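You operate a simulated robot arm through the tools that you are given. There is no shell and no other tool. Be economical: measure what you need, move in short steps, check, and stop when the job is done.

Carry out the task below with a simulated robot arm. There is one attempt and no reset: what you move stays moved.

## Task
Grease the three bearings on the bench, then rock the shaft twice.
Fine: turn each grease knob till a ring of grease shows, not till it lumps; the lever ends back.
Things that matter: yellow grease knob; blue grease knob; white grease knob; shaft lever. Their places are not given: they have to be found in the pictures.

Only the result counts: the job must be done as asked and must still hold three seconds after the hand-in. Knocking over, shifting, dropping, spilling or breaking anything else fails it.

## Robot
A 6-joint arm with a two-finger parallel gripper, fixed in place. Base frame: the origin is at the foot of the arm, x ahead of it, y to its left, z up. Units: m, rad, N and s.
Its first joint turns from -2.007 to 2.007 rad. Payload 4.2 kg.
The TCP is the grasp point between the finger pads, 0.023 m short of the fingertips. In the tool frame z runs along the fingers and y along their closing line. The gripper opens to 0.094 m. The fingers are 0.038 m wide and 0.01 m thick; the gripper's body (0.054 by 0.096 m) begins 0.039 m behind the TCP.
Orientation is that of the tool frame in the base frame, as [roll, pitch, yaw] about the fixed x, y, z axes, in that order (R = Rz(yaw) Ry(pitch) Rx(roll)). With the fingers straight down and closing along the base's y, the tool's x points along the base's -x, its y along +y and its z along -z.

## Interface
- The arm moves only by the tool nudge_tool. Its argument "plan" is a list that holds one entry, the list of rows, each a list of 7 numbers: the shift along the base's x, y, z in m, then the turn, a rotation vector about the base's x, y, z in rad, then the gripper command, from -1 (fully open) to 1 (shut), values between in proportion. In form: [[[x, y, z, wx, wy, wz, jaw], ...]]. A call has 1 to 10 rows; each row shifts and turns the commanded pose from where the row before left it. Each row takes 0.2 s and may step no farther than 0.05 m and 0.15 rad from the row before; otherwise, or with a gripper value out of range, the whole call is refused. Where a pose cannot be reached the arm comes as near as it can. A force on the tool above 40 N (or 10 N above the force at the start of the call, whichever is more), or a blocked arm, ends the call early, and 0.2 s more pass. The fingers move at their own pace (about 0.108 m/s each) and stop on an object; they squeeze with about 29 N. The grip force told is the motor's: it shows also when the fingers shut on nothing. Time passes only in rows, and 0.2 s behind the last, so rows that do not move let the fingers close. It gives the time, the measured TCP pose, the force on the tool (base axes), the opening and the grip force at its end, in the units of the frame above (readings bear some noise).
- Cameras (640 x 400 px; columns grow to the right, rows downward): "scene" is fixed at [0.051, 0.5004, 1.74]; the picture's right is [-0.72, -0.69, 0.00], its down [-0.42, 0.44, -0.80] and it looks along [0.55, -0.57, -0.61] (base axes); focal length 314 px, centre (320, 200). "wrist" rides on the gripper at [0.086, 0.016, -0.074] in the tool frame; the picture's right is [-0.18, 0.98, 0.00], its down [-0.58, -0.11, -0.81] and it looks along [-0.79, -0.15, 0.59] (tool axes); focal length 243 px, centre (320, 200).
- camera(camera): a new picture of that camera. No time passes.
- move_column(by): slides the trunk up (or, below 0, down) by that many m; the arm rides with it, the base frame stays. It gives what a move gives, with no picture.
- locate(camera, pixels): there is no depth. For up to 12 entries [column, row, z] of the newest picture of that camera ("zoom" is the newest enlarged one), the place [x, y] in the base frame at which the ray of that pixel passes the height z, good to about 0.003 m. No time passes.
- inspect(camera, box): a new picture of the part [left, top, right, bottom] of that camera's present view, enlarged. No time passes.
- hand_in(): hands the job in; it is judged then, once.

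Go step by step. Measure first, check grasps and placings, and put right what went wrong. The budget is 80 turns and 34 pictures, counting those below and the enlarged ones. Unless the task says otherwise, let go and move clear before handing in, and close with one line.

The tools are called after ">>>" by a JSON object that holds its "op" and its "data". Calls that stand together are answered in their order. nudge_tool: Moves the arm, as the interface text tells. Its arguments: {"type":"object","properties":{"plan":{"type":"array"}},"required":["plan"]} The other tools are called the same way: move_column (by) slides the trunk up or down; camera (camera) takes a picture; locate (camera, pixels) gives the place at which the rays of pixels pass given heights; inspect (camera, box) takes an enlarged picture of a part of a camera's view; hand_in () hands the job in.

At the start:

```text
time_s: 0.0
ee_pos: [0.5692, -0.1999, 1.2904]
ee_rot: [-3.141, 0.0, -3.141]
wrist_force: [-0.4, 0.2, 1.3]
grip_width: 0.0942
grip_force: 0.0
trunk travel left (down, up): [-0.825, 0.165]
```

scene: 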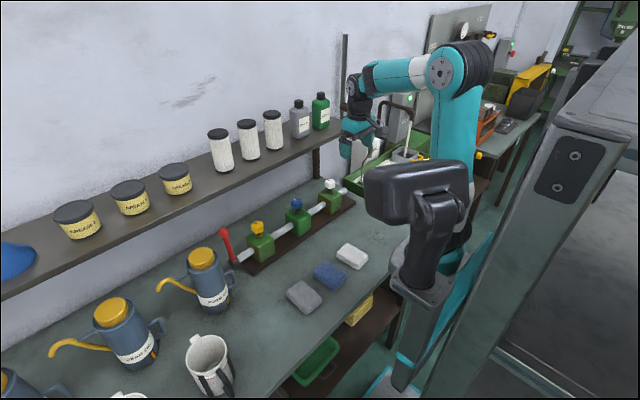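
wrist: 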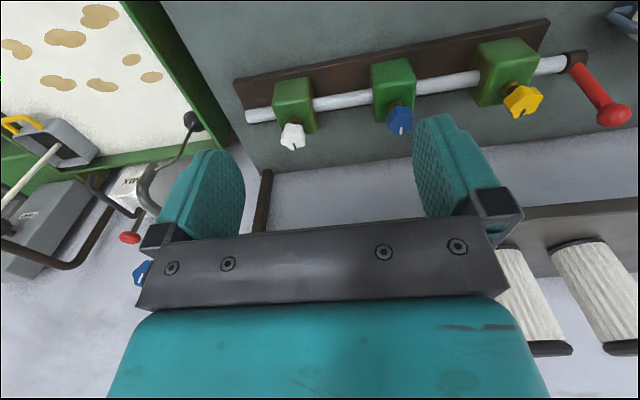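

The scene picture shows three green bearings with yellow (257,228), blue (297,203) and white (330,184) knobs, and the red lever at (228,245). I'll enlarge both views.

>>> {"op": "inspect", "data": {"camera": "scene", "box": [200, 160, 370, 280]}}

>>> {"op": "inspect", "data": {"camera": "wrist", "box": [230, 10, 640, 180]}}

>>> {"op": "locate", "data": {"camera": "scene", "pixels": [[257, 228, 1.03], [297, 203, 1.03], [330, 184, 1.03], [224, 232, 1.03], [233, 262, 0.99], [257, 228, 1.06], [297, 203, 1.06], [330, 184, 1.06]]}}

>>> {"op": "locate", "data": {"camera": "wrist", "pixels": [[525, 101, 1.03], [401, 120, 1.03], [292, 137, 1.03], [614, 115, 1.03], [575, 60, 0.99], [525, 101, 1.06], [401, 120, 1.06], [292, 137, 1.06]]}}

```text
3.33 times, centred on (285, 220) of scene
```

zoom: 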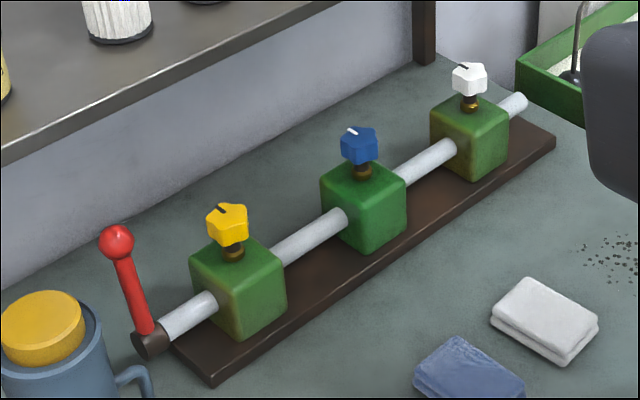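

```text
1.56 times, centred on (435, 95) of wrist
```

zoom: 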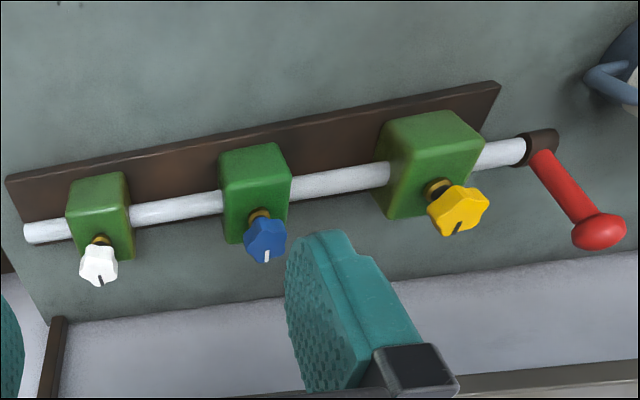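

```text
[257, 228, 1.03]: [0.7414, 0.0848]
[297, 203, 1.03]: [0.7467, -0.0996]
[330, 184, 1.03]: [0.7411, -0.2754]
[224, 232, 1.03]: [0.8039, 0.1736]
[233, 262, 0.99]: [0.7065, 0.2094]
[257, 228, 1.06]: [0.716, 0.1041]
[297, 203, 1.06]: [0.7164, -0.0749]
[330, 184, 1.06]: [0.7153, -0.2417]
```

```text
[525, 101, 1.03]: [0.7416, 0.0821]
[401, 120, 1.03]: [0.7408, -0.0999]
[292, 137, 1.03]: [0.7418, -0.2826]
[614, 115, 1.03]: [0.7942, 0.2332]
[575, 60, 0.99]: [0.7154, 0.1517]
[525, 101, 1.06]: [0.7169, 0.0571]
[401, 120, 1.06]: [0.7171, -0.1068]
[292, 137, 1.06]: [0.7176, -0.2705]
```

Both views agree on the knobs at z≈1.03, x≈0.742, y≈0.083/-0.100/-0.28. Next I triangulate the lever's ball and hub, and get the knob details.

>>> {"op": "locate", "data": {"camera": "scene", "pixels": [[223.7, 232, 1.06], [223.7, 232, 1.09], [223.7, 232, 1.12], [234, 262, 0.98], [234, 262, 0.96], [234, 262, 1.0], [257.3, 227, 1.03], [296.5, 203, 1.03], [329.5, 182.5, 1.03], [296.5, 203, 1.02], [329.5, 182.5, 1.02]]}}

>>> {"op": "locate", "data": {"camera": "wrist", "pixels": [[613, 115, 1.06], [613, 115, 1.09], [613, 115, 1.12], [577, 61, 0.98], [577, 61, 0.96], [577, 61, 1.0], [524, 102, 1.03], [399.5, 120, 1.03], [293, 137, 1.03], [399.5, 120, 1.02], [293, 137, 1.02]]}}

>>> {"op": "inspect", "data": {"camera": "scene", "box": [215, 200, 295, 250]}}

```text
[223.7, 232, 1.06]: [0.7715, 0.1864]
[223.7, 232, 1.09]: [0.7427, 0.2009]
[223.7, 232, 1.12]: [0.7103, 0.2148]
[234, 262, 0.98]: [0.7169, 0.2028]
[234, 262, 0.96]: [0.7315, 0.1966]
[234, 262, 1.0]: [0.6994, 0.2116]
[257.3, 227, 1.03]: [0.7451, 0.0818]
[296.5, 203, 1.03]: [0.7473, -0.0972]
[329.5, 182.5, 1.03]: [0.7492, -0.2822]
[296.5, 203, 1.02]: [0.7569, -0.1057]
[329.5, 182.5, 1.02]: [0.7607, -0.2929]
```

```text
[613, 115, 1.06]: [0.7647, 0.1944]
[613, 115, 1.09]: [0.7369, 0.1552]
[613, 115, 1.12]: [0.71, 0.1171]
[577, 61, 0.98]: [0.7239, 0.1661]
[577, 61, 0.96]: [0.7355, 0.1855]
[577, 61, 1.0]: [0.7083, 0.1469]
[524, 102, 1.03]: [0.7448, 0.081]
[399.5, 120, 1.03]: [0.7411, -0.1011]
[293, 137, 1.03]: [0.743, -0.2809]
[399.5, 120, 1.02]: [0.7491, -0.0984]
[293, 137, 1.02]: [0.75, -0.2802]
```

```text
8.00 times, centred on (255, 225) of scene
```

zoom: 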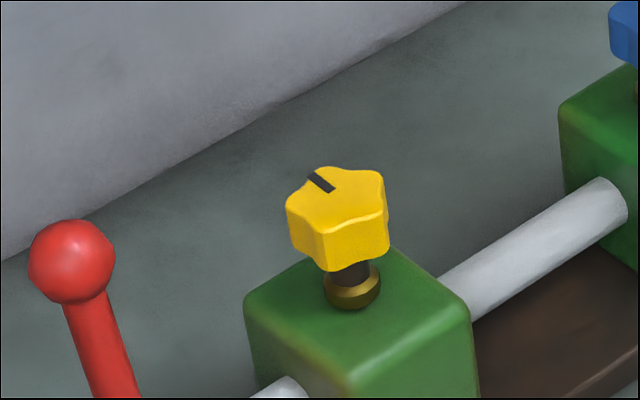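

Lever ball sits at about (0.767, 0.189, 1.064) and hub at about (0.735, 0.19, 0.96), so it tilts away from the base. I check the shelf edge and block top heights before I approach.

>>> {"op": "locate", "data": {"camera": "scene", "pixels": [[312, 152, 1.2], [312, 152, 1.25], [312, 152, 1.3], [200, 205, 1.2], [200, 205, 1.25], [200, 205, 1.3], [259, 237.5, 1.0], [259, 237.5, 1.01], [259, 233, 1.02]]}}

>>> {"op": "locate", "data": {"camera": "wrist", "pixels": [[600, 210, 1.2], [600, 210, 1.25], [600, 210, 1.3], [510, 103, 1.0], [506, 90, 1.0]]}}

>>> {"op": "nudge_tool", "data": {"plan": [[[0.0, 0.045, -0.01, 0, 0, 0, -1], [0.0, 0.045, -0.015, 0, 0, 0, -1], [0.02, 0.045, -0.01, 0, 0, 0, -1], [0.02, 0.04, -0.02, 0, 0, 0, -1], [0.02, 0.04, -0.02, 0, 0, 0, -1], [0.02, 0.03, -0.03, 0, 0, 0, -1], [0.02, 0.03, -0.03, 0, 0, 0, -1], [0.02, 0.006, -0.03, 0, 0, 0, -1]]]}}

```text
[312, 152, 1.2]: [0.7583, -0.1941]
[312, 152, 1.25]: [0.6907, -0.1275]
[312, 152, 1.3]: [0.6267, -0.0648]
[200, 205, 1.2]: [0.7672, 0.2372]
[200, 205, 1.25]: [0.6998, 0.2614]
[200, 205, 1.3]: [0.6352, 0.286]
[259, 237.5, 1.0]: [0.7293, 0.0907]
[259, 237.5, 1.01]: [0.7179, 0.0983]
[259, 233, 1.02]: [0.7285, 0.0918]
```

```text
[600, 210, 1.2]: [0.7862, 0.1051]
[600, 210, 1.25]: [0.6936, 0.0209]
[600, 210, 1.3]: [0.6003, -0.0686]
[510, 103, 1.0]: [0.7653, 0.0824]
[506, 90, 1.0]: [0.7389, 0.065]
```

```text
refused: row 3 steps farther than a row can; nothing moved
```

Refused for step length; the shelf edge is uncertain, so I use the shelf post's foot (scene 316,178; wrist 268,172) to place the shelf.

>>> {"op": "locate", "data": {"camera": "scene", "pixels": [[316, 179, 0.942], [316, 149, 1.1], [316, 149, 1.15], [316, 149, 1.2], [200, 205, 1.1], [200, 205, 1.15]]}}

>>> {"op": "locate", "data": {"camera": "wrist", "pixels": [[267, 171, 0.942], [600, 210, 1.1], [600, 210, 1.15], [600, 198, 1.1], [600, 198, 1.15], [600, 198, 1.2]]}}

>>> {"op": "nudge_tool", "data": {"plan": [[[0.0, 0.045, -0.01, 0, 0, 0, -1], [0.0, 0.045, -0.015, 0, 0, 0, -1], [0.0, 0.045, -0.01, 0, 0, 0, -1], [0.0, 0.04, -0.02, 0, 0, 0, -1], [0.0, 0.04, -0.02, 0, 0, 0, -1], [0.0, 0.03, -0.03, 0, 0, 0, -1], [0.0, 0.03, -0.03, 0, 0, 0, -1], [0.02, 0.006, -0.03, 0, 0, 0, -1]]]}}

>>> {"op": "camera", "data": {"camera": "wrist"}}

```text
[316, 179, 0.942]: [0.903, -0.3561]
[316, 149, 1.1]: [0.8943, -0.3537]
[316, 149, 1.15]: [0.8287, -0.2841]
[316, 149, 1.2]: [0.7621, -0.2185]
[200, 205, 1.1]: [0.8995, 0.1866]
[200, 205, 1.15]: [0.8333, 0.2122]
```

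```text
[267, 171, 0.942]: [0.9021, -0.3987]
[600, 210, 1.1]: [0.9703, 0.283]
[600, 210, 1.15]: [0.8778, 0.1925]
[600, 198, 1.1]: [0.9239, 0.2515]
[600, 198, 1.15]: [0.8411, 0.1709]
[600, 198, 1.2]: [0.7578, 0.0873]
```

```text
time_s: 1.8
ee_pos: [0.5896, 0.0786, 1.1241]
ee_rot: [-3.141, 0.001, -3.141]
wrist_force: [-0.8, -0.2, 0.3]
grip_width: 0.0938
grip_force: 0.1
trunk travel left (down, up): [-0.825, 0.165]
```

```text
28 pictures are left
```

wrist: 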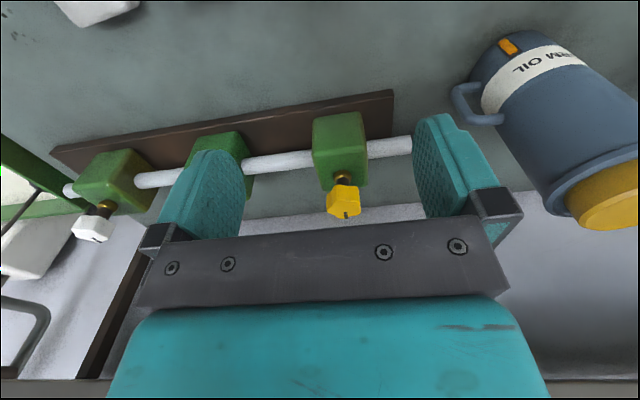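

Shelf edge lies at x≈0.89, z≈1.1, so there is room. The yellow knob is at (344,202) in the wrist view; I refine its place and raise a bit, moving above it.

>>> {"op": "locate", "data": {"camera": "wrist", "pixels": [[344, 202, 1.03], [344, 202, 1.035], [344, 202, 1.04], [343, 181, 1.0], [343, 181, 1.01], [345, 186, 1.02], [344, 216, 1.03], [344, 216, 1.04]]}}

>>> {"op": "inspect", "data": {"camera": "wrist", "box": [290, 100, 410, 230]}}

```text
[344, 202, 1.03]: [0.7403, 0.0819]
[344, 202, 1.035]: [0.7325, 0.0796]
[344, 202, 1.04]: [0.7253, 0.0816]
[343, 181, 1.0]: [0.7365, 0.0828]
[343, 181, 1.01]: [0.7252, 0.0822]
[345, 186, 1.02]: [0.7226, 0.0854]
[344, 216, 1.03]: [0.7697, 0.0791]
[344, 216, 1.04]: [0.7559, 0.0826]
```

```text
3.08 times, centred on (350, 165) of wrist
```

zoom: 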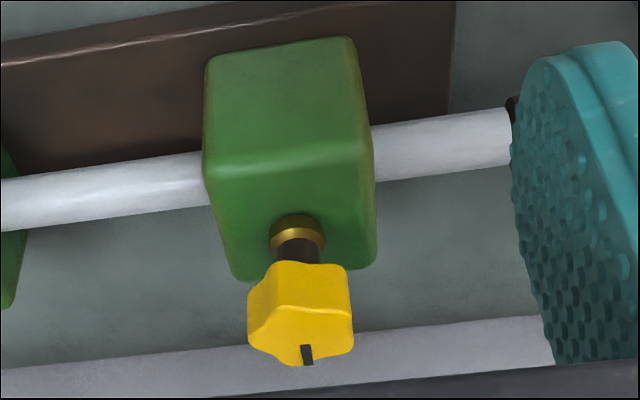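

Knob axis is about (0.738, 0.082), top z≈1.042, block top ≈1.0. I move above it, pre-rotated anticlockwise so the stroke goes clockwise.

>>> {"op": "nudge_tool", "data": {"plan": [[[0.03, 0.0, 0, 0, 0, 0.14, -1], [0.03, 0.0, 0, 0, 0, 0.14, -1], [0.03, 0.001, 0, 0, 0, 0.14, -1], [0.03, 0.001, -0.01, 0, 0, 0.14, -1], [0.028, 0.001, -0.01, 0, 0, 0.14, -1]]]}}

>>> {"op": "camera", "data": {"camera": "wrist"}}

```text
time_s: 2.9
ee_pos: [0.71, 0.083, 1.1143]
ee_rot: [3.138, -0.013, -2.555]
wrist_force: [-26.0, -4.6, 13.1]
grip_width: 0.094
grip_force: 0.1
trunk travel left (down, up): [-0.825, 0.165]
stopped in row 5: the force on the tool passed its limit (the readings are from after the stop); the commanded pose is now the measured one
```

```text
26 pictures are left
```

wrist: 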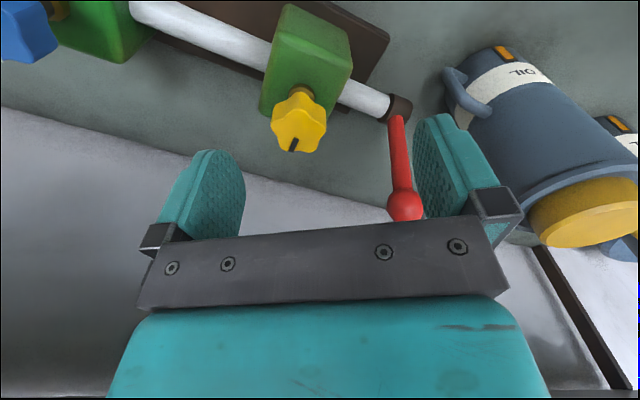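

A force of 26 N along -x stopped the arm at x=0.71; something ahead (shelf?) touches the hand. I back off along -x and look from the scene camera.

>>> {"op": "nudge_tool", "data": {"plan": [[[-0.02, 0, 0, 0, 0, 0, -1]]]}}

>>> {"op": "camera", "data": {"camera": "scene"}}

```text
time_s: 3.3
ee_pos: [0.6929, 0.0852, 1.1108]
ee_rot: [3.138, -0.014, -2.554]
wrist_force: [0.2, 0.0, -1.2]
grip_width: 0.0939
grip_force: 0.1
trunk travel left (down, up): [-0.825, 0.165]
```

```text
25 pictures are left
```

scene: 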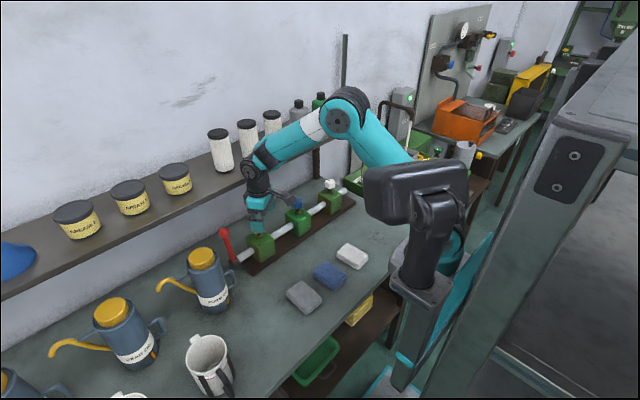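

The hand's upper part touched the shelf edge (now clearly at about x≈0.76, z≈1.2). I'll tilt the tool back about 0.45 rad so the hand leans away from the shelf, keeping the closing line horizontal, then move over the knob.

>>> {"op": "nudge_tool", "data": {"plan": [[[0, 0, 0.005, 0.0834, -0.1247, 0, -1], [0, 0, 0, 0.0834, -0.1247, 0, -1], [0, 0, 0, 0.0834, -0.1247, 0, -1], [0.02, -0.001, 0, 0, 0, 0, -1], [0.026, -0.001, -0.005, 0, 0, 0, -1], [0, 0, 0, 0, 0, 0, -1]]]}}

>>> {"op": "camera", "data": {"camera": "wrist"}}

```text
time_s: 4.7
ee_pos: [0.7372, 0.0811, 1.1129]
ee_rot: [3.138, 0.438, -2.554]
wrist_force: [-0.1, 0.2, 0.5]
grip_width: 0.0942
grip_force: 0.0
trunk travel left (down, up): [-0.825, 0.165]
```

```text
24 pictures are left
```

wrist: 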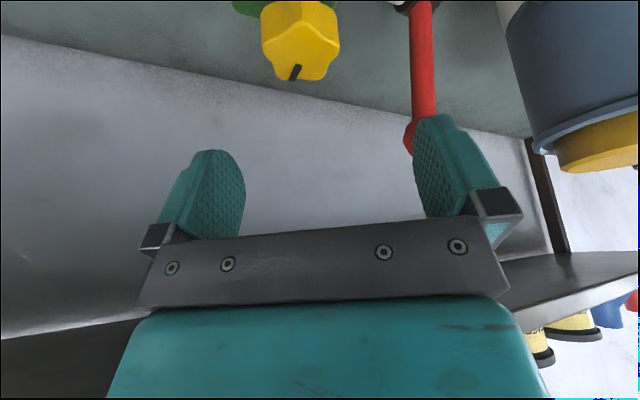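

Free now, no contact force. The knob top shows at (299,50); I check its place from here.

>>> {"op": "locate", "data": {"camera": "wrist", "pixels": [[300, 65, 1.042], [300, 65, 1.035], [300, 28, 1.022], [262, 45, 1.035], [339, 45, 1.035]]}}

>>> {"op": "nudge_tool", "data": {"plan": [[[0, 0, -0.02, 0, 0, 0, -1], [0, 0, -0.02, 0, 0, 0, -1], [0, 0, 0, 0, 0, 0, -1]]]}}

>>> {"op": "camera", "data": {"camera": "wrist"}}

```text
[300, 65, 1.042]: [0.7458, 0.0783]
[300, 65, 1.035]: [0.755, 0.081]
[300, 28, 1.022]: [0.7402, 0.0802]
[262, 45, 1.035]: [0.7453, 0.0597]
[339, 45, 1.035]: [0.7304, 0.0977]
```

```text
time_s: 5.5
ee_pos: [0.7375, 0.0809, 1.0725]
ee_rot: [3.137, 0.437, -2.554]
wrist_force: [0.6, -1.2, 0.5]
grip_width: 0.0942
grip_force: 0.0
trunk travel left (down, up): [-0.825, 0.165]
```

```text
23 pictures are left
```

wrist: 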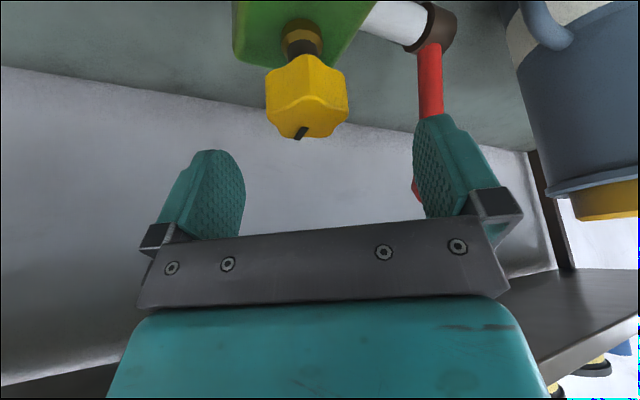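

The knob sits at column ~307 versus the grip centre ~320, so I measure the offset before going down.

>>> {"op": "locate", "data": {"camera": "wrist", "pixels": [[266, 95, 1.032], [347, 95, 1.032], [301, 133, 1.042], [308, 110, 1.042], [302, 56, 1.0], [302, 45, 1.0], [307, 120, 1.042]]}}

```text
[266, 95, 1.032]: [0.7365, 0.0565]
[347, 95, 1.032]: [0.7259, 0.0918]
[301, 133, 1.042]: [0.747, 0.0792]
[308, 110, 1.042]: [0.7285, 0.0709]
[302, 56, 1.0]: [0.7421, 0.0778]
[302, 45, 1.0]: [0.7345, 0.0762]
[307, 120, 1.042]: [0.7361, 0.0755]
```

The axis is about (0.737, 0.077); I shift -0.0045 in y and go down to z≈1.04.

>>> {"op": "nudge_tool", "data": {"plan": [[[0.001, -0.0045, 0, 0, 0, 0, -1], [0, 0, -0.017, 0, 0, 0, -1], [0, 0, -0.016, 0, 0, 0, -1], [0, 0, 0, 0, 0, 0, -1]]]}}

>>> {"op": "camera", "data": {"camera": "wrist"}}

```text
time_s: 6.5
ee_pos: [0.7402, 0.0775, 1.0399]
ee_rot: [3.139, 0.438, -2.555]
wrist_force: [0.0, 0.6, 0.1]
grip_width: 0.0943
grip_force: 0.1
trunk travel left (down, up): [-0.825, 0.165]
```

```text
22 pictures are left
```

wrist: 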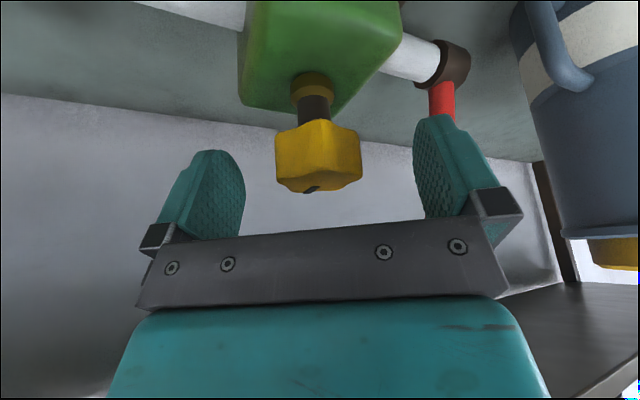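

The knob is centred now at (318,157). I drop 5 mm more, close, and start a clockwise turn of 0.56 rad.

>>> {"op": "nudge_tool", "data": {"plan": [[[0, 0, -0.005, 0, 0, 0, -1], [0, 0, 0, 0, 0, 0, 1], [0, 0, 0, 0, 0, 0, 1], [0, 0, 0, 0, 0, 0, 1]]]}}

>>> {"op": "nudge_tool", "data": {"plan": [[[0, 0, 0, 0, 0, -0.14, 1], [0, 0, 0, 0, 0, -0.14, 1], [0, 0, 0, 0, 0, -0.14, 1], [0, 0, 0, 0, 0, -0.14, 1]]]}}

>>> {"op": "camera", "data": {"camera": "wrist"}}

```text
time_s: 7.5
ee_pos: [0.7388, 0.0773, 1.034]
ee_rot: [3.14, 0.437, -2.553]
wrist_force: [0.4, -1.3, -1.8]
grip_width: 0.0413
grip_force: 45.4
trunk travel left (down, up): [-0.825, 0.165]
```

```text
time_s: 8.5
ee_pos: [0.7396, 0.0781, 1.0336]
ee_rot: [3.137, 0.436, -3.118]
wrist_force: [0.1, 4.6, -7.1]
grip_width: 0.0412
grip_force: 45.1
trunk travel left (down, up): [-0.825, 0.165]
```

```text
21 pictures are left
```

wrist: 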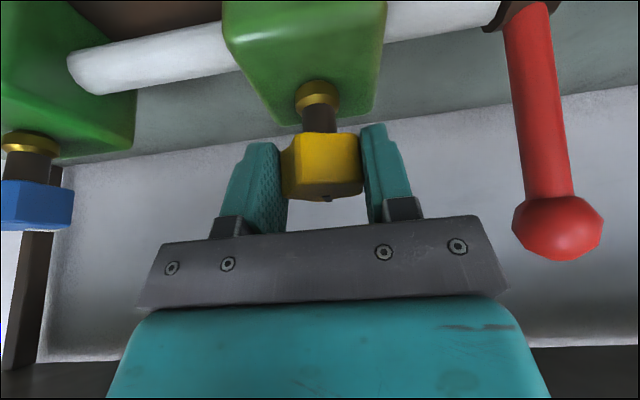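

The grip holds and the knob turned; no grease at the collar (318,95) yet. I go on clockwise by 0.56 rad.

>>> {"op": "nudge_tool", "data": {"plan": [[[0, 0, 0, 0, 0, -0.14, 1], [0, 0, 0, 0, 0, -0.14, 1], [0, 0, 0, 0, 0, -0.14, 1], [0, 0, 0, 0, 0, -0.14, 1]]]}}

>>> {"op": "camera", "data": {"camera": "wrist"}}

```text
time_s: 9.5
ee_pos: [0.7405, 0.0835, 1.0333]
ee_rot: [3.13, 0.435, 2.614]
wrist_force: [3.4, 39.5, 1.1]
grip_width: 0.042
grip_force: 44.4
trunk travel left (down, up): [-0.825, 0.165]
```

```text
20 pictures are left
```

wrist: 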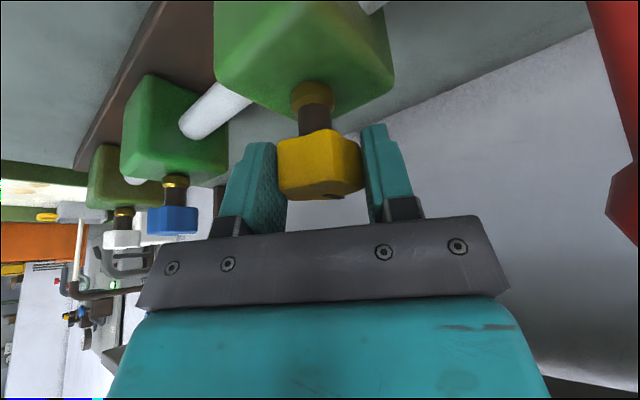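

A sideways force of 39 N in y and the TCP shoved +6 mm say I was gripping off-axis. I open and remeasure the knob from this angle.

>>> {"op": "nudge_tool", "data": {"plan": [[[0, 0, 0, 0, 0, 0, -1], [0, 0, 0, 0, 0, 0, -1], [0, 0, 0, 0, 0, 0, -1]]]}}

>>> {"op": "inspect", "data": {"camera": "wrist", "box": [220, 50, 420, 220]}}

>>> {"op": "locate", "data": {"camera": "zoom", "pixels": [[320, 200, 1.03]]}}

```text
time_s: 10.3
ee_pos: [0.7405, 0.0771, 1.0337]
ee_rot: [3.141, 0.436, 2.608]
wrist_force: [1.2, -0.5, -0.6]
grip_width: 0.094
grip_force: 0.2
trunk travel left (down, up): [-0.825, 0.165]
```

```text
2.35 times, centred on (320, 135) of wrist
```

zoom: 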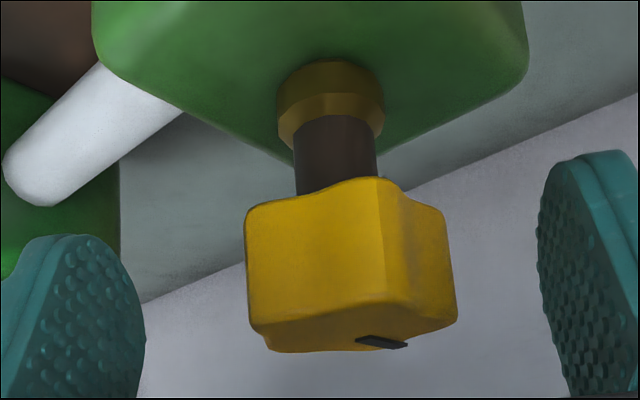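

```text
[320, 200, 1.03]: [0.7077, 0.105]
```

The collar centre at about column 325 here, with the earlier views, puts the axis near (0.746, 0.079). I shift there and swing back open by 1.26 rad for a new stroke.

>>> {"op": "nudge_tool", "data": {"plan": [[[0.006, 0.002, 0, 0, 0, 0, -1], [0, 0, 0, 0, 0, 0.14, -1], [0, 0, 0, 0, 0, 0.14, -1], [0, 0, 0, 0, 0, 0.14, -1], [0, 0, 0, 0, 0, 0.14, -1], [0, 0, 0, 0, 0, 0.14, -1], [0, 0, 0, 0, 0, 0.14, -1], [0, 0, 0, 0, 0, 0.14, -1], [0, 0, 0, 0, 0, 0.14, -1], [0, 0, 0, 0, 0, 0.14, -1]]]}}

>>> {"op": "camera", "data": {"camera": "wrist"}}

```text
time_s: 12.5
ee_pos: [0.7461, 0.0797, 1.0351]
ee_rot: [3.139, 0.437, -2.412]
wrist_force: [0.6, 0.2, -0.4]
grip_width: 0.0937
grip_force: 0.2
trunk travel left (down, up): [-0.825, 0.165]
```

```text
18 pictures are left
```

wrist: 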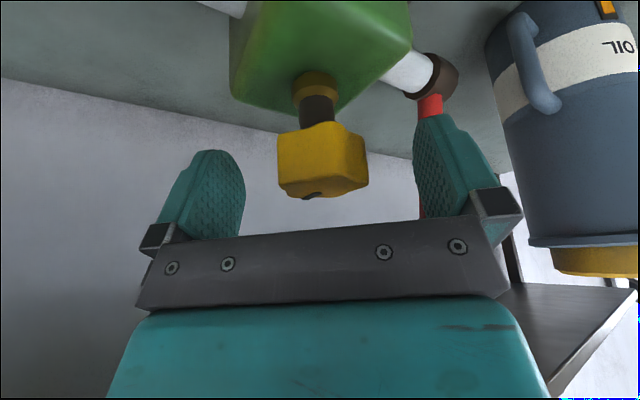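

The mark at (312,194) is about where it was at the start, so the clockwise stroke only slipped round the knob: that way seems blocked. I swing back open, grip and try anticlockwise.

>>> {"op": "nudge_tool", "data": {"plan": [[[0, -0.001, -0.001, 0, 0, -0.14, -1], [0, 0, 0, 0, 0, -0.14, -1], [0, 0, 0, 0, 0, -0.14, -1], [0, 0, 0, 0, 0, -0.14, -1], [0, 0, 0, 0, 0, -0.14, -1], [0, 0, 0, 0, 0, -0.14, -1], [0, 0, 0, 0, 0, -0.14, -1], [0, 0, 0, 0, 0, -0.14, -1], [0, 0, 0, 0, 0, -0.14, -1]]]}}

>>> {"op": "nudge_tool", "data": {"plan": [[[0, 0, 0, 0, 0, 0, 1], [0, 0, 0, 0, 0, 0, 1], [0, 0, 0, 0, 0, 0, 1]]]}}

>>> {"op": "nudge_tool", "data": {"plan": [[[0, 0, 0, 0, 0, 0.14, 1], [0, 0, 0, 0, 0, 0.14, 1], [0, 0, 0, 0, 0, 0.14, 1], [0, 0, 0, 0, 0, 0.14, 1]]]}}

>>> {"op": "camera", "data": {"camera": "wrist"}}

```text
time_s: 14.5
ee_pos: [0.7455, 0.0784, 1.033]
ee_rot: [3.137, 0.437, 2.605]
wrist_force: [0.7, -0.3, 0.3]
grip_width: 0.0943
grip_force: 0.1
trunk travel left (down, up): [-0.825, 0.165]
```

```text
time_s: 15.3
ee_pos: [0.7475, 0.0804, 1.0324]
ee_rot: [3.136, 0.437, 2.611]
wrist_force: [9.6, 11.8, -2.1]
grip_width: 0.0417
grip_force: 44.6
trunk travel left (down, up): [-0.825, 0.165]
```

```text
time_s: 16.3
ee_pos: [0.7457, 0.0813, 1.0333]
ee_rot: [3.139, 0.436, -3.111]
wrist_force: [14.3, 22.6, -1.4]
grip_width: 0.0413
grip_force: 45.6
trunk travel left (down, up): [-0.825, 0.165]
```

```text
17 pictures are left
```

wrist: 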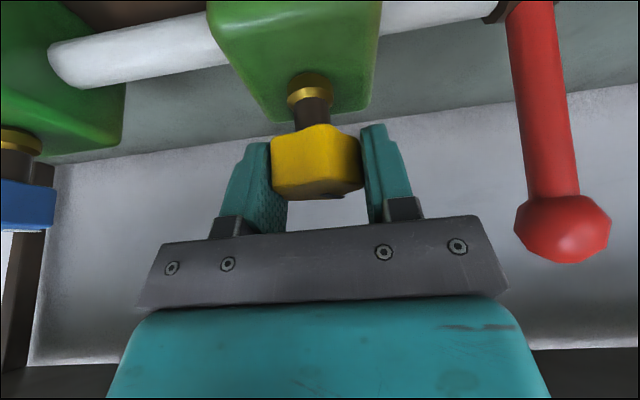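

The mark kept its place in the gripper's frame (333,195), so the knob does turn anticlockwise. I go on by another 0.7 rad and look at the collar.

>>> {"op": "nudge_tool", "data": {"plan": [[[0, 0.001, 0, 0, 0, 0.14, 1], [0, 0, 0, 0, 0, 0.14, 1], [0, 0, 0, 0, 0, 0.14, 1], [0, 0, 0, 0, 0, 0.14, 1], [0, 0, 0, 0, 0, 0.14, 1]]]}}

>>> {"op": "inspect", "data": {"camera": "wrist", "box": [220, 30, 420, 220]}}

```text
time_s: 17.5
ee_pos: [0.7443, 0.0805, 1.034]
ee_rot: [3.139, 0.434, -2.409]
wrist_force: [-3.2, 22.9, 4.6]
grip_width: 0.0414
grip_force: 45.0
trunk travel left (down, up): [-0.825, 0.165]
```

```text
2.11 times, centred on (320, 125) of wrist
```

zoom: 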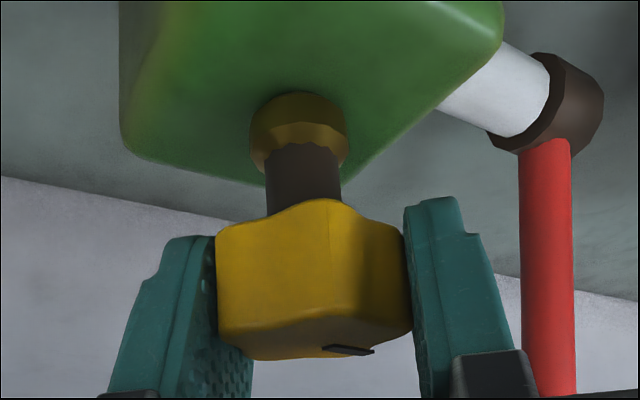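

The knob followed (mark at 345,350 in the zoom); the collar's edge looks slightly wavy but no clear ring. I release, swing back and take another stroke.

>>> {"op": "nudge_tool", "data": {"plan": [[[0, 0, 0, 0, 0, 0, -1], [0, 0, 0, 0, 0, -0.14, -1], [0, 0, 0, 0, 0, -0.14, -1], [0, 0, 0, 0, 0, -0.14, -1], [0, 0, 0, 0, 0, -0.14, -1], [0, 0, 0, 0, 0, -0.14, -1], [0, 0, 0, 0, 0, -0.14, -1], [0, 0, 0, 0, 0, -0.14, -1], [0, 0, 0, 0, 0, -0.14, -1], [0, 0, 0, 0, 0, -0.14, -1]]]}}

>>> {"op": "inspect", "data": {"camera": "wrist", "box": [220, 30, 420, 220]}}

```text
time_s: 19.7
ee_pos: [0.745, 0.0805, 1.0329]
ee_rot: [3.137, 0.436, 2.606]
wrist_force: [-0.8, 0.1, 0.4]
grip_width: 0.0939
grip_force: 0.0
trunk travel left (down, up): [-0.825, 0.165]
```

```text
2.11 times, centred on (320, 125) of wrist
```

zoom: 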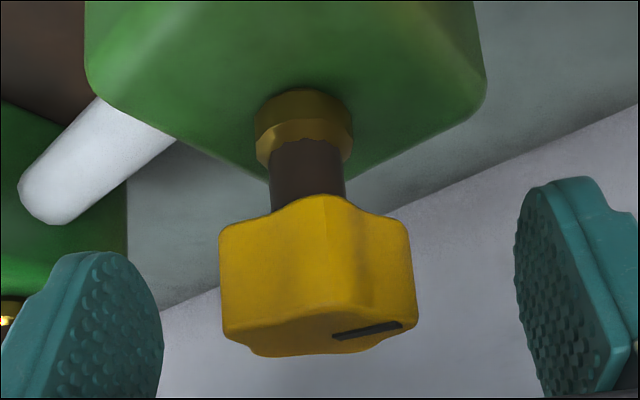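

The mark now points right (370,328), so the knob went on anticlockwise by roughly 50°, and wavy dark edging appears at the collar (310,143). Next stroke: grip and turn 1.26 rad anticlockwise.

>>> {"op": "nudge_tool", "data": {"plan": [[[0, 0, 0, 0, 0, 0, 1], [0, 0, 0, 0, 0, 0, 1], [0, 0, 0, 0, 0, 0, 1]]]}}

>>> {"op": "nudge_tool", "data": {"plan": [[[0, 0, 0, 0, 0, 0.14, 1], [0, 0, 0, 0, 0, 0.14, 1], [0, 0, 0, 0, 0, 0.14, 1], [0, 0, 0, 0, 0, 0.14, 1], [0, 0, 0, 0, 0, 0.14, 1], [0, 0, 0, 0, 0, 0.14, 1], [0, 0, 0, 0, 0, 0.14, 1], [0, 0, 0, 0, 0, 0.14, 1], [0, 0, 0, 0, 0, 0.14, 1]]]}}

>>> {"op": "inspect", "data": {"camera": "wrist", "box": [220, 30, 420, 220]}}

```text
time_s: 20.5
ee_pos: [0.7457, 0.0793, 1.0331]
ee_rot: [3.137, 0.437, 2.61]
wrist_force: [2.8, 6.0, -1.3]
grip_width: 0.041
grip_force: 45.0
trunk travel left (down, up): [-0.825, 0.165]
```

```text
time_s: 22.5
ee_pos: [0.7444, 0.0805, 1.0343]
ee_rot: [3.136, 0.438, -2.409]
wrist_force: [-12.8, 21.9, 9.8]
grip_width: 0.0412
grip_force: 45.0
trunk travel left (down, up): [-0.825, 0.165]
```

```text
2.11 times, centred on (320, 125) of wrist
```

zoom: 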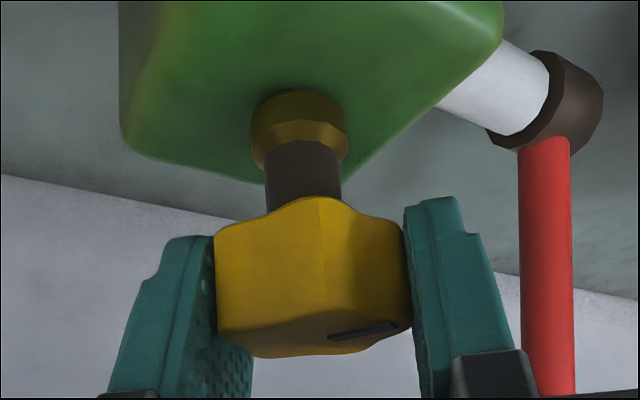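

Again about 55° of turning (mark at 360,330), no grease at the collar (300,130). I repeat with a longer stroke of 1.5 rad.

>>> {"op": "nudge_tool", "data": {"plan": [[[0, 0, 0, 0, 0, 0, -1], [0, 0, 0, 0, 0, -0.15, -1], [0, 0, 0, 0, 0, -0.15, -1], [0, 0, 0, 0, 0, -0.15, -1], [0, 0, 0, 0, 0, -0.15, -1], [0, 0, 0, 0, 0, -0.15, -1], [0, 0, 0, 0, 0, -0.15, -1], [0, 0, 0, 0, 0, -0.15, -1], [0, 0, 0, 0, 0, -0.15, -1], [0, 0, 0, 0, 0, -0.15, -1]]]}}

>>> {"op": "nudge_tool", "data": {"plan": [[[0, 0, 0, 0, 0, -0.15, -1], [0, 0, 0, 0, 0, 0, 1], [0, 0, 0, 0, 0, 0, 1], [0, 0, 0, 0, 0, 0, 1], [0, 0, 0, 0, 0, 0.15, 1], [0, 0, 0, 0, 0, 0.15, 1], [0, 0, 0, 0, 0, 0.15, 1], [0, 0, 0, 0, 0, 0.15, 1], [0, 0, 0, 0, 0, 0.15, 1]]]}}

>>> {"op": "nudge_tool", "data": {"plan": [[[0, 0, 0, 0, 0, 0.15, 1], [0, 0, 0, 0, 0, 0.15, 1], [0, 0, 0, 0, 0, 0.15, 1], [0, 0, 0, 0, 0, 0.15, 1], [0, 0, 0, 0, 0, 0.15, 1]]]}}

>>> {"op": "inspect", "data": {"camera": "wrist", "box": [220, 30, 420, 220]}}

```text
time_s: 24.7
ee_pos: [0.7456, 0.0772, 1.0332]
ee_rot: [3.138, 0.437, 2.516]
wrist_force: [1.4, 0.1, -0.5]
grip_width: 0.0943
grip_force: 0.0
trunk travel left (down, up): [-0.825, 0.165]
```

```text
time_s: 26.7
ee_pos: [0.7466, 0.0806, 1.0348]
ee_rot: [3.136, 0.44, 3.12]
wrist_force: [4.2, 1.4, 11.6]
grip_width: 0.0425
grip_force: 45.1
trunk travel left (down, up): [-0.825, 0.165]
```

```text
time_s: 27.9
ee_pos: [0.746, 0.0809, 1.034]
ee_rot: [3.138, 0.438, -2.41]
wrist_force: [3.9, 10.7, 13.4]
grip_width: 0.0421
grip_force: 45.1
trunk travel left (down, up): [-0.825, 0.165]
```

```text
2.11 times, centred on (320, 125) of wrist
```

zoom: 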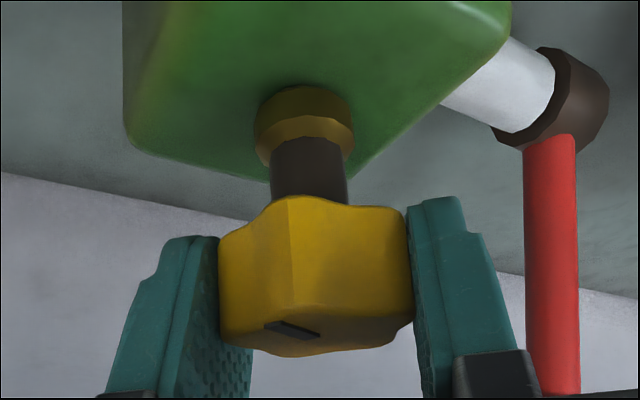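

The mark moved to (292,330), about 90° more, so the knob has turned roughly 230° in all; still no grease. I take half a stroke next (0.75 rad) and check.

>>> {"op": "nudge_tool", "data": {"plan": [[[0, 0, 0, 0, 0, 0, -1], [0, 0, 0, 0, 0, -0.15, -1], [0, 0, 0, 0, 0, -0.15, -1], [0, 0, 0, 0, 0, -0.15, -1], [0, 0, 0, 0, 0, -0.15, -1], [0, 0, 0, 0, 0, -0.15, -1], [0, 0, 0, 0, 0, -0.15, -1], [0, 0, 0, 0, 0, -0.15, -1], [0, 0, 0, 0, 0, -0.15, -1], [0, 0, 0, 0, 0, -0.15, -1]]]}}

>>> {"op": "nudge_tool", "data": {"plan": [[[0, 0, 0, 0, 0, -0.15, -1], [0, 0, 0, 0, 0, 0, 1], [0, 0, 0, 0, 0, 0, 1], [0, 0, 0, 0, 0, 0, 1], [0, 0, 0, 0, 0, 0.15, 1], [0, 0, 0, 0, 0, 0.15, 1], [0, 0, 0, 0, 0, 0.15, 1], [0, 0, 0, 0, 0, 0.15, 1], [0, 0, 0, 0, 0, 0.15, 1]]]}}

>>> {"op": "inspect", "data": {"camera": "wrist", "box": [220, 30, 420, 220]}}

```text
time_s: 30.1
ee_pos: [0.7462, 0.0784, 1.0323]
ee_rot: [3.137, 0.437, 2.516]
wrist_force: [-0.2, -0.2, 0.0]
grip_width: 0.0939
grip_force: 0.2
trunk travel left (down, up): [-0.825, 0.165]
```

```text
time_s: 32.1
ee_pos: [0.7468, 0.0785, 1.0333]
ee_rot: [3.138, 0.436, 3.123]
wrist_force: [1.0, -6.8, -12.8]
grip_width: 0.0413
grip_force: 45.0
trunk travel left (down, up): [-0.825, 0.165]
```

```text
2.11 times, centred on (320, 125) of wrist
```

zoom: 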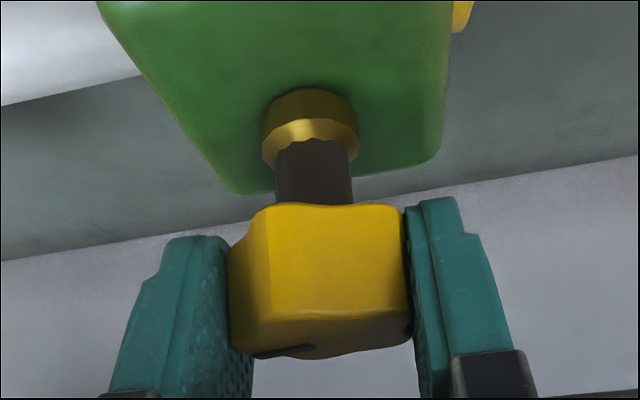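

No grease at the collar, but a yellow blob shows at zoom (462,15), where the shaft leaves the block. I look at the full wrist view.

>>> {"op": "camera", "data": {"camera": "wrist"}}

>>> {"op": "inspect", "data": {"camera": "scene", "box": [205, 165, 365, 275]}}

```text
11 pictures are left
```

wrist: 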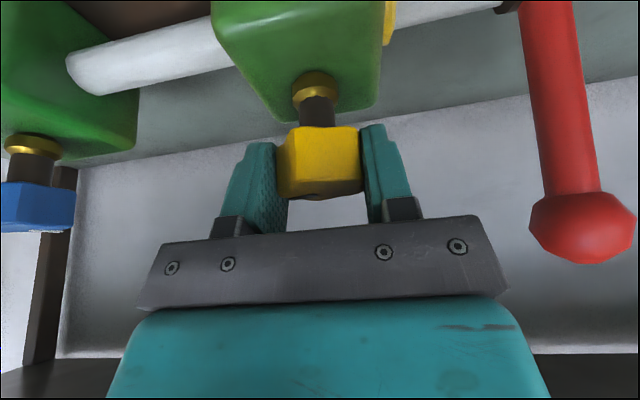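

```text
3.64 times, centred on (285, 220) of scene
```

zoom: 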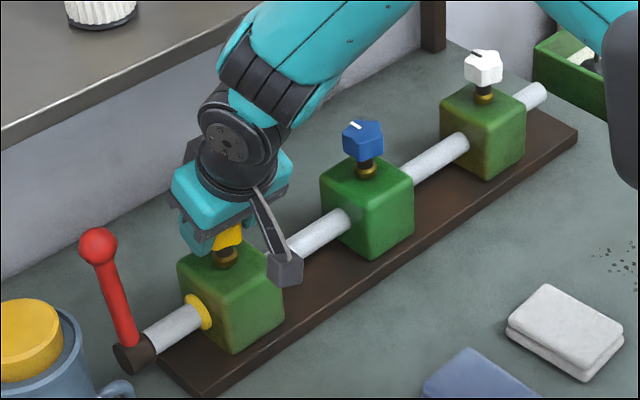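

A clean yellow grease ring now shows round the shaft at the yellow bearing (zoom 198,312) after about 280° anticlockwise. Yellow is done: I release, rise, and move over to blue at about (0.745, -0.101).

>>> {"op": "nudge_tool", "data": {"plan": [[[0, 0, 0, 0, 0, 0, -1], [0, 0, 0, 0, 0, 0, -1], [0, 0, 0.035, 0, 0, 0, -1], [0, 0, 0.035, 0, 0, 0, -1], [0, -0.036, 0, 0, 0, -0.15, -1], [0, -0.036, 0, 0, 0, -0.15, -1], [0, -0.036, 0, 0, 0, -0.15, -1], [0, -0.036, 0, 0, 0, -0.15, -1], [0, -0.036, 0, 0, 0, -0.15, -1], [0, 0, 0, 0, 0, 0, -1]]]}}

>>> {"op": "camera", "data": {"camera": "wrist"}}

```text
time_s: 34.3
ee_pos: [0.7446, -0.1005, 1.1021]
ee_rot: [3.139, 0.435, 2.369]
wrist_force: [-0.2, 0.6, 1.2]
grip_width: 0.0941
grip_force: 0.1
trunk travel left (down, up): [-0.825, 0.165]
```

```text
9 pictures are left
```

wrist: 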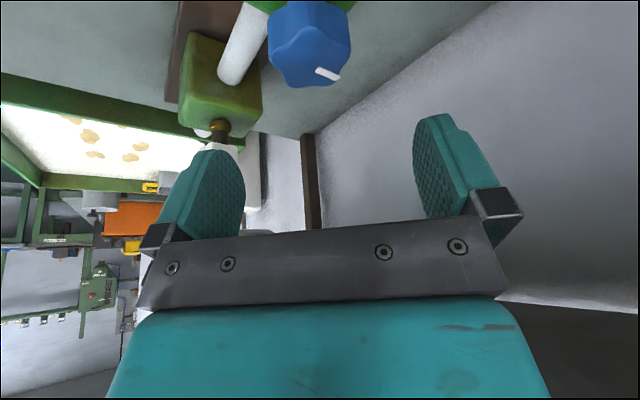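

The blue knob is at (309,45), slightly left of the grip centre; I measure it.

>>> {"op": "locate", "data": {"camera": "wrist", "pixels": [[309.5, 40, 1.033], [309.5, 62, 1.043], [309.5, 50, 1.04], [217, 128, 1.005], [217, 135, 1.015]]}}

>>> {"op": "locate", "data": {"camera": "scene", "pixels": [[306.5, 204.5, 1.04], [339, 183, 1.04], [306.7, 203, 1.04]]}}

```text
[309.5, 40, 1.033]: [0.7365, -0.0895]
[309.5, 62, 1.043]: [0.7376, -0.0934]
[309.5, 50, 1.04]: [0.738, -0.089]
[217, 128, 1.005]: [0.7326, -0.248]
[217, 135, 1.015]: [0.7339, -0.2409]
```

```text
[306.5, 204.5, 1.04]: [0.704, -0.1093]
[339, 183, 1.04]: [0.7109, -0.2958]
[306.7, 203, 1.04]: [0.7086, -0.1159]
```

Estimates scatter by a few mm around (0.744, -0.100), so I stay on the present centre, descend, grip, and read the side force.

>>> {"op": "nudge_tool", "data": {"plan": [[[0, 0, -0.03, 0, 0, 0, -1], [0, 0, -0.03, 0, 0, 0, -1], [0, 0, -0.009, 0, 0, 0, -1], [0, 0, 0, 0, 0, 0, -1]]]}}

>>> {"op": "nudge_tool", "data": {"plan": [[[0, 0, 0, 0, 0, 0, 1], [0, 0, 0, 0, 0, 0, 1], [0, 0, 0, 0, 0, 0, 1], [0, 0, 0, 0, 0, 0, 1]]]}}

```text
time_s: 35.3
ee_pos: [0.7462, -0.1023, 1.0373]
ee_rot: [3.137, 0.436, 2.372]
wrist_force: [0.9, -0.4, 0.2]
grip_width: 0.094
grip_force: 0.0
trunk travel left (down, up): [-0.825, 0.165]
```

```text
time_s: 36.3
ee_pos: [0.7458, -0.1018, 1.0353]
ee_rot: [3.137, 0.436, 2.371]
wrist_force: [7.2, 11.1, -3.0]
grip_width: 0.0421
grip_force: 44.3
trunk travel left (down, up): [-0.825, 0.165]
```

The side force is small (13 N), so the centring is good. I turn anticlockwise by 1.5 rad, then a second stroke of 1.5 rad.

>>> {"op": "nudge_tool", "data": {"plan": [[[0.001, 0.001, -0.001, 0, 0, 0.15, 1], [0, 0, 0, 0, 0, 0.15, 1], [0, 0, 0, 0, 0, 0.15, 1], [0, 0, 0, 0, 0, 0.15, 1], [0, 0, 0, 0, 0, 0.15, 1], [0, 0, 0, 0, 0, 0.15, 1], [0, 0, 0, 0, 0, 0.15, 1], [0, 0, 0, 0, 0, 0.15, 1], [0, 0, 0, 0, 0, 0.15, 1], [0, 0, 0, 0, 0, 0.15, 1]]]}}

>>> {"op": "nudge_tool", "data": {"plan": [[[0, 0, 0, 0, 0, 0, -1], [0, 0, 0, 0, 0, -0.15, -1], [0, 0, 0, 0, 0, -0.15, -1], [0, 0, 0, 0, 0, -0.15, -1], [0, 0, 0, 0, 0, -0.15, -1], [0, 0, 0, 0, 0, -0.15, -1], [0, 0, 0, 0, 0, -0.15, -1], [0, 0, 0, 0, 0, -0.15, -1], [0, 0, 0, 0, 0, -0.15, -1], [0, 0, 0, 0, 0, -0.15, -1]]]}}

>>> {"op": "nudge_tool", "data": {"plan": [[[0, 0, 0, 0, 0, -0.15, -1], [0, 0, 0, 0, 0, 0, 1], [0, 0, 0, 0, 0, 0, 1], [0, 0, 0, 0, 0, 0, 1], [0, 0, 0, 0, 0, 0.15, 1], [0, 0, 0, 0, 0, 0.15, 1], [0, 0, 0, 0, 0, 0.15, 1], [0, 0, 0, 0, 0, 0.15, 1], [0, 0, 0, 0, 0, 0.15, 1]]]}}

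>>> {"op": "inspect", "data": {"camera": "scene", "box": [205, 165, 365, 275]}}

```text
time_s: 38.1
ee_pos: [0.746, -0.0987, 1.0359]
ee_rot: [3.137, 0.441, -2.741]
wrist_force: [-11.8, 5.5, 18.8]
grip_width: 0.0421
grip_force: 44.8
trunk travel left (down, up): [-0.825, 0.165]
stopped in row 9: the force on the tool passed its limit (the readings are from after the stop); the commanded pose is now the measured one
```

```text
time_s: 40.3
ee_pos: [0.7455, -0.1001, 1.0346]
ee_rot: [3.14, 0.439, 2.189]
wrist_force: [-0.3, 0.4, 0.8]
grip_width: 0.0943
grip_force: 0.0
trunk travel left (down, up): [-0.825, 0.165]
```

```text
time_s: 42.3
ee_pos: [0.7469, -0.1002, 1.0346]
ee_rot: [3.138, 0.437, 2.793]
wrist_force: [-11.8, -6.8, -0.3]
grip_width: 0.0421
grip_force: 45.4
trunk travel left (down, up): [-0.825, 0.165]
```

```text
3.64 times, centred on (285, 220) of scene
```

zoom: 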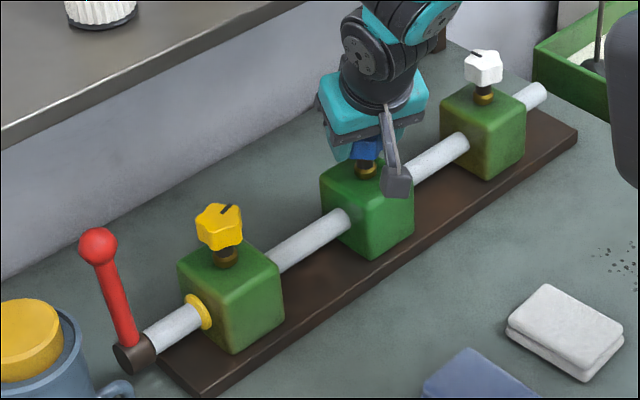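

Blue has turned only about 1.9 rad and shows no ring at (343,220) yet; the yellow ring looks good. I finish this stroke, then do another.

>>> {"op": "nudge_tool", "data": {"plan": [[[0, 0, 0, 0, 0, 0.15, 1], [0, 0, 0, 0, 0, 0.15, 1], [0, 0, 0, 0, 0, 0.15, 1], [0, 0, 0, 0, 0, 0.15, 1], [0, 0, 0, 0, 0, 0.15, 1], [0, 0, 0, 0, 0, 0.15, 1]]]}}

>>> {"op": "nudge_tool", "data": {"plan": [[[0, 0, 0, 0, 0, 0, -1], [0, 0, 0, 0, 0, -0.15, -1], [0, 0, 0, 0, 0, -0.15, -1], [0, 0, 0, 0, 0, -0.15, -1], [0, 0, 0, 0, 0, -0.15, -1], [0, 0, 0, 0, 0, -0.15, -1], [0, 0, 0, 0, 0, -0.15, -1], [0, 0, 0, 0, 0, -0.15, -1], [0, 0, 0, 0, 0, -0.15, -1], [0, 0, 0, 0, 0, -0.15, -1]]]}}

>>> {"op": "nudge_tool", "data": {"plan": [[[0, 0, 0, 0, 0, 0, 1], [0, 0, 0, 0, 0, 0, 1], [0, 0, 0, 0, 0, 0, 1], [0, 0, 0, 0, 0, 0.15, 1], [0, 0, 0, 0, 0, 0.15, 1], [0, 0, 0, 0, 0, 0.15, 1], [0, 0, 0, 0, 0, 0.15, 1], [0, 0, 0, 0, 0, 0.15, 1], [0, 0, 0, 0, 0, 0.15, 1]]]}}

```text
time_s: 43.7
ee_pos: [0.7461, -0.0996, 1.035]
ee_rot: [3.139, 0.44, -2.59]
wrist_force: [-12.9, -3.5, -4.3]
grip_width: 0.042
grip_force: 44.8
trunk travel left (down, up): [-0.825, 0.165]
```

```text
time_s: 45.9
ee_pos: [0.7473, -0.1011, 1.0346]
ee_rot: [3.139, 0.441, 2.34]
wrist_force: [0.1, -0.2, 0.1]
grip_width: 0.0941
grip_force: 0.1
trunk travel left (down, up): [-0.825, 0.165]
```

```text
time_s: 47.9
ee_pos: [0.7462, -0.1019, 1.0336]
ee_rot: [3.14, 0.441, -3.039]
wrist_force: [-0.4, -9.3, -1.9]
grip_width: 0.0415
grip_force: 44.9
trunk travel left (down, up): [-0.825, 0.165]
```

Blue stands at about 3.6 rad. I add 0.45 rad and check.

>>> {"op": "nudge_tool", "data": {"plan": [[[0, 0, 0, 0, 0, 0.15, 1], [0, 0, 0, 0, 0, 0.15, 1], [0, 0, 0, 0, 0, 0.15, 1]]]}}

>>> {"op": "inspect", "data": {"camera": "scene", "box": [205, 165, 365, 275]}}

```text
time_s: 48.7
ee_pos: [0.7481, -0.0995, 1.0352]
ee_rot: [3.139, 0.443, -2.589]
wrist_force: [4.5, -5.4, 11.5]
grip_width: 0.0415
grip_force: 44.9
trunk travel left (down, up): [-0.825, 0.165]
```

```text
3.64 times, centred on (285, 220) of scene
```

zoom: 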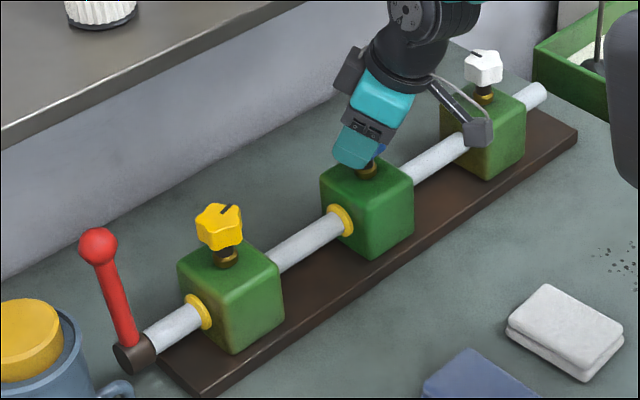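

A full yellow ring shows at blue (zoom 342,220) after about 4.0 rad. I release, rise, and move over to white at (0.745, -0.281), turning back on the way.

>>> {"op": "nudge_tool", "data": {"plan": [[[0, 0, 0, 0, 0, 0, -1], [0, 0, 0, 0, 0, 0, -1], [0, 0, 0.035, 0, 0, 0, -1], [-0.002, 0, 0.035, 0, 0, 0, -1], [0, -0.03, 0, 0, 0, -0.147, -1], [0, -0.03, 0, 0, 0, -0.147, -1], [0, -0.03, 0, 0, 0, -0.147, -1], [0, -0.03, 0, 0, 0, -0.147, -1], [0, -0.03, 0, 0, 0, -0.147, -1], [0, -0.031, 0, 0, 0, -0.147, -1]]]}}

>>> {"op": "nudge_tool", "data": {"plan": [[[0, 0, 0, 0, 0, -0.147, -1], [0, 0, 0, 0, 0, -0.147, -1], [0, 0, 0, 0, 0, -0.147, -1], [0, 0, 0, 0, 0, 0, -1]]]}}

>>> {"op": "camera", "data": {"camera": "wrist"}}

```text
time_s: 50.9
ee_pos: [0.7464, -0.2787, 1.1047]
ee_rot: [3.139, 0.44, 2.807]
wrist_force: [0.0, 0.2, 0.0]
grip_width: 0.0939
grip_force: 0.1
trunk travel left (down, up): [-0.825, 0.165]
```

```text
time_s: 51.9
ee_pos: [0.7464, -0.2809, 1.1043]
ee_rot: [3.137, 0.441, 2.366]
wrist_force: [0.3, 0.2, 0.2]
grip_width: 0.0941
grip_force: 0.0
trunk travel left (down, up): [-0.825, 0.165]
```

```text
6 pictures are left
```

wrist: 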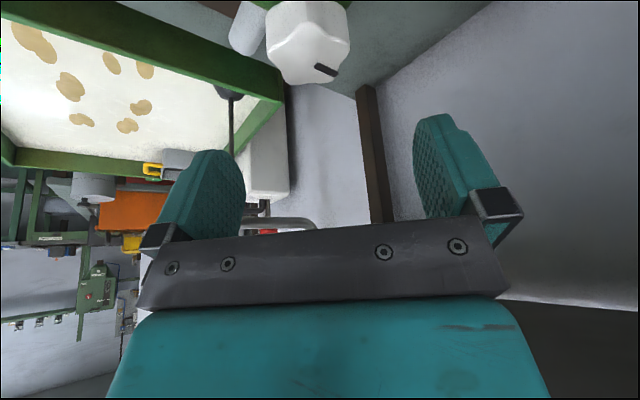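

The white knob sits at (308,42), just as blue did in this pose. I descend, grip and turn 1.2 rad anticlockwise.

>>> {"op": "nudge_tool", "data": {"plan": [[[0, 0, -0.03, 0, 0, 0, -1], [0, 0, -0.03, 0, 0, 0, -1], [0, 0, -0.01, 0, 0, 0, -1], [0, 0, 0, 0, 0, 0, -1], [0, 0, 0, 0, 0, 0, 1], [0, 0, 0, 0, 0, 0, 1], [0, 0, 0, 0, 0, 0, 1]]]}}

>>> {"op": "nudge_tool", "data": {"plan": [[[0.0005, 0.0005, 0, 0, 0, 0.15, 1], [0, 0, 0, 0, 0, 0.15, 1], [0, 0, 0, 0, 0, 0.15, 1], [0, 0, 0, 0, 0, 0.15, 1], [0, 0, 0, 0, 0, 0.15, 1], [0, 0, 0, 0, 0, 0.15, 1], [0, 0, 0, 0, 0, 0.15, 1], [0, 0, 0, 0, 0, 0.15, 1]]]}}

```text
time_s: 53.5
ee_pos: [0.7462, -0.2795, 1.0342]
ee_rot: [3.138, 0.439, 2.371]
wrist_force: [4.0, 3.9, -1.6]
grip_width: 0.0419
grip_force: 45.2
trunk travel left (down, up): [-0.825, 0.165]
```

```text
time_s: 55.3
ee_pos: [0.7451, -0.2797, 1.0346]
ee_rot: [3.137, 0.437, -2.712]
wrist_force: [-6.6, 19.4, 0.3]
grip_width: 0.0417
grip_force: 44.7
trunk travel left (down, up): [-0.825, 0.165]
```

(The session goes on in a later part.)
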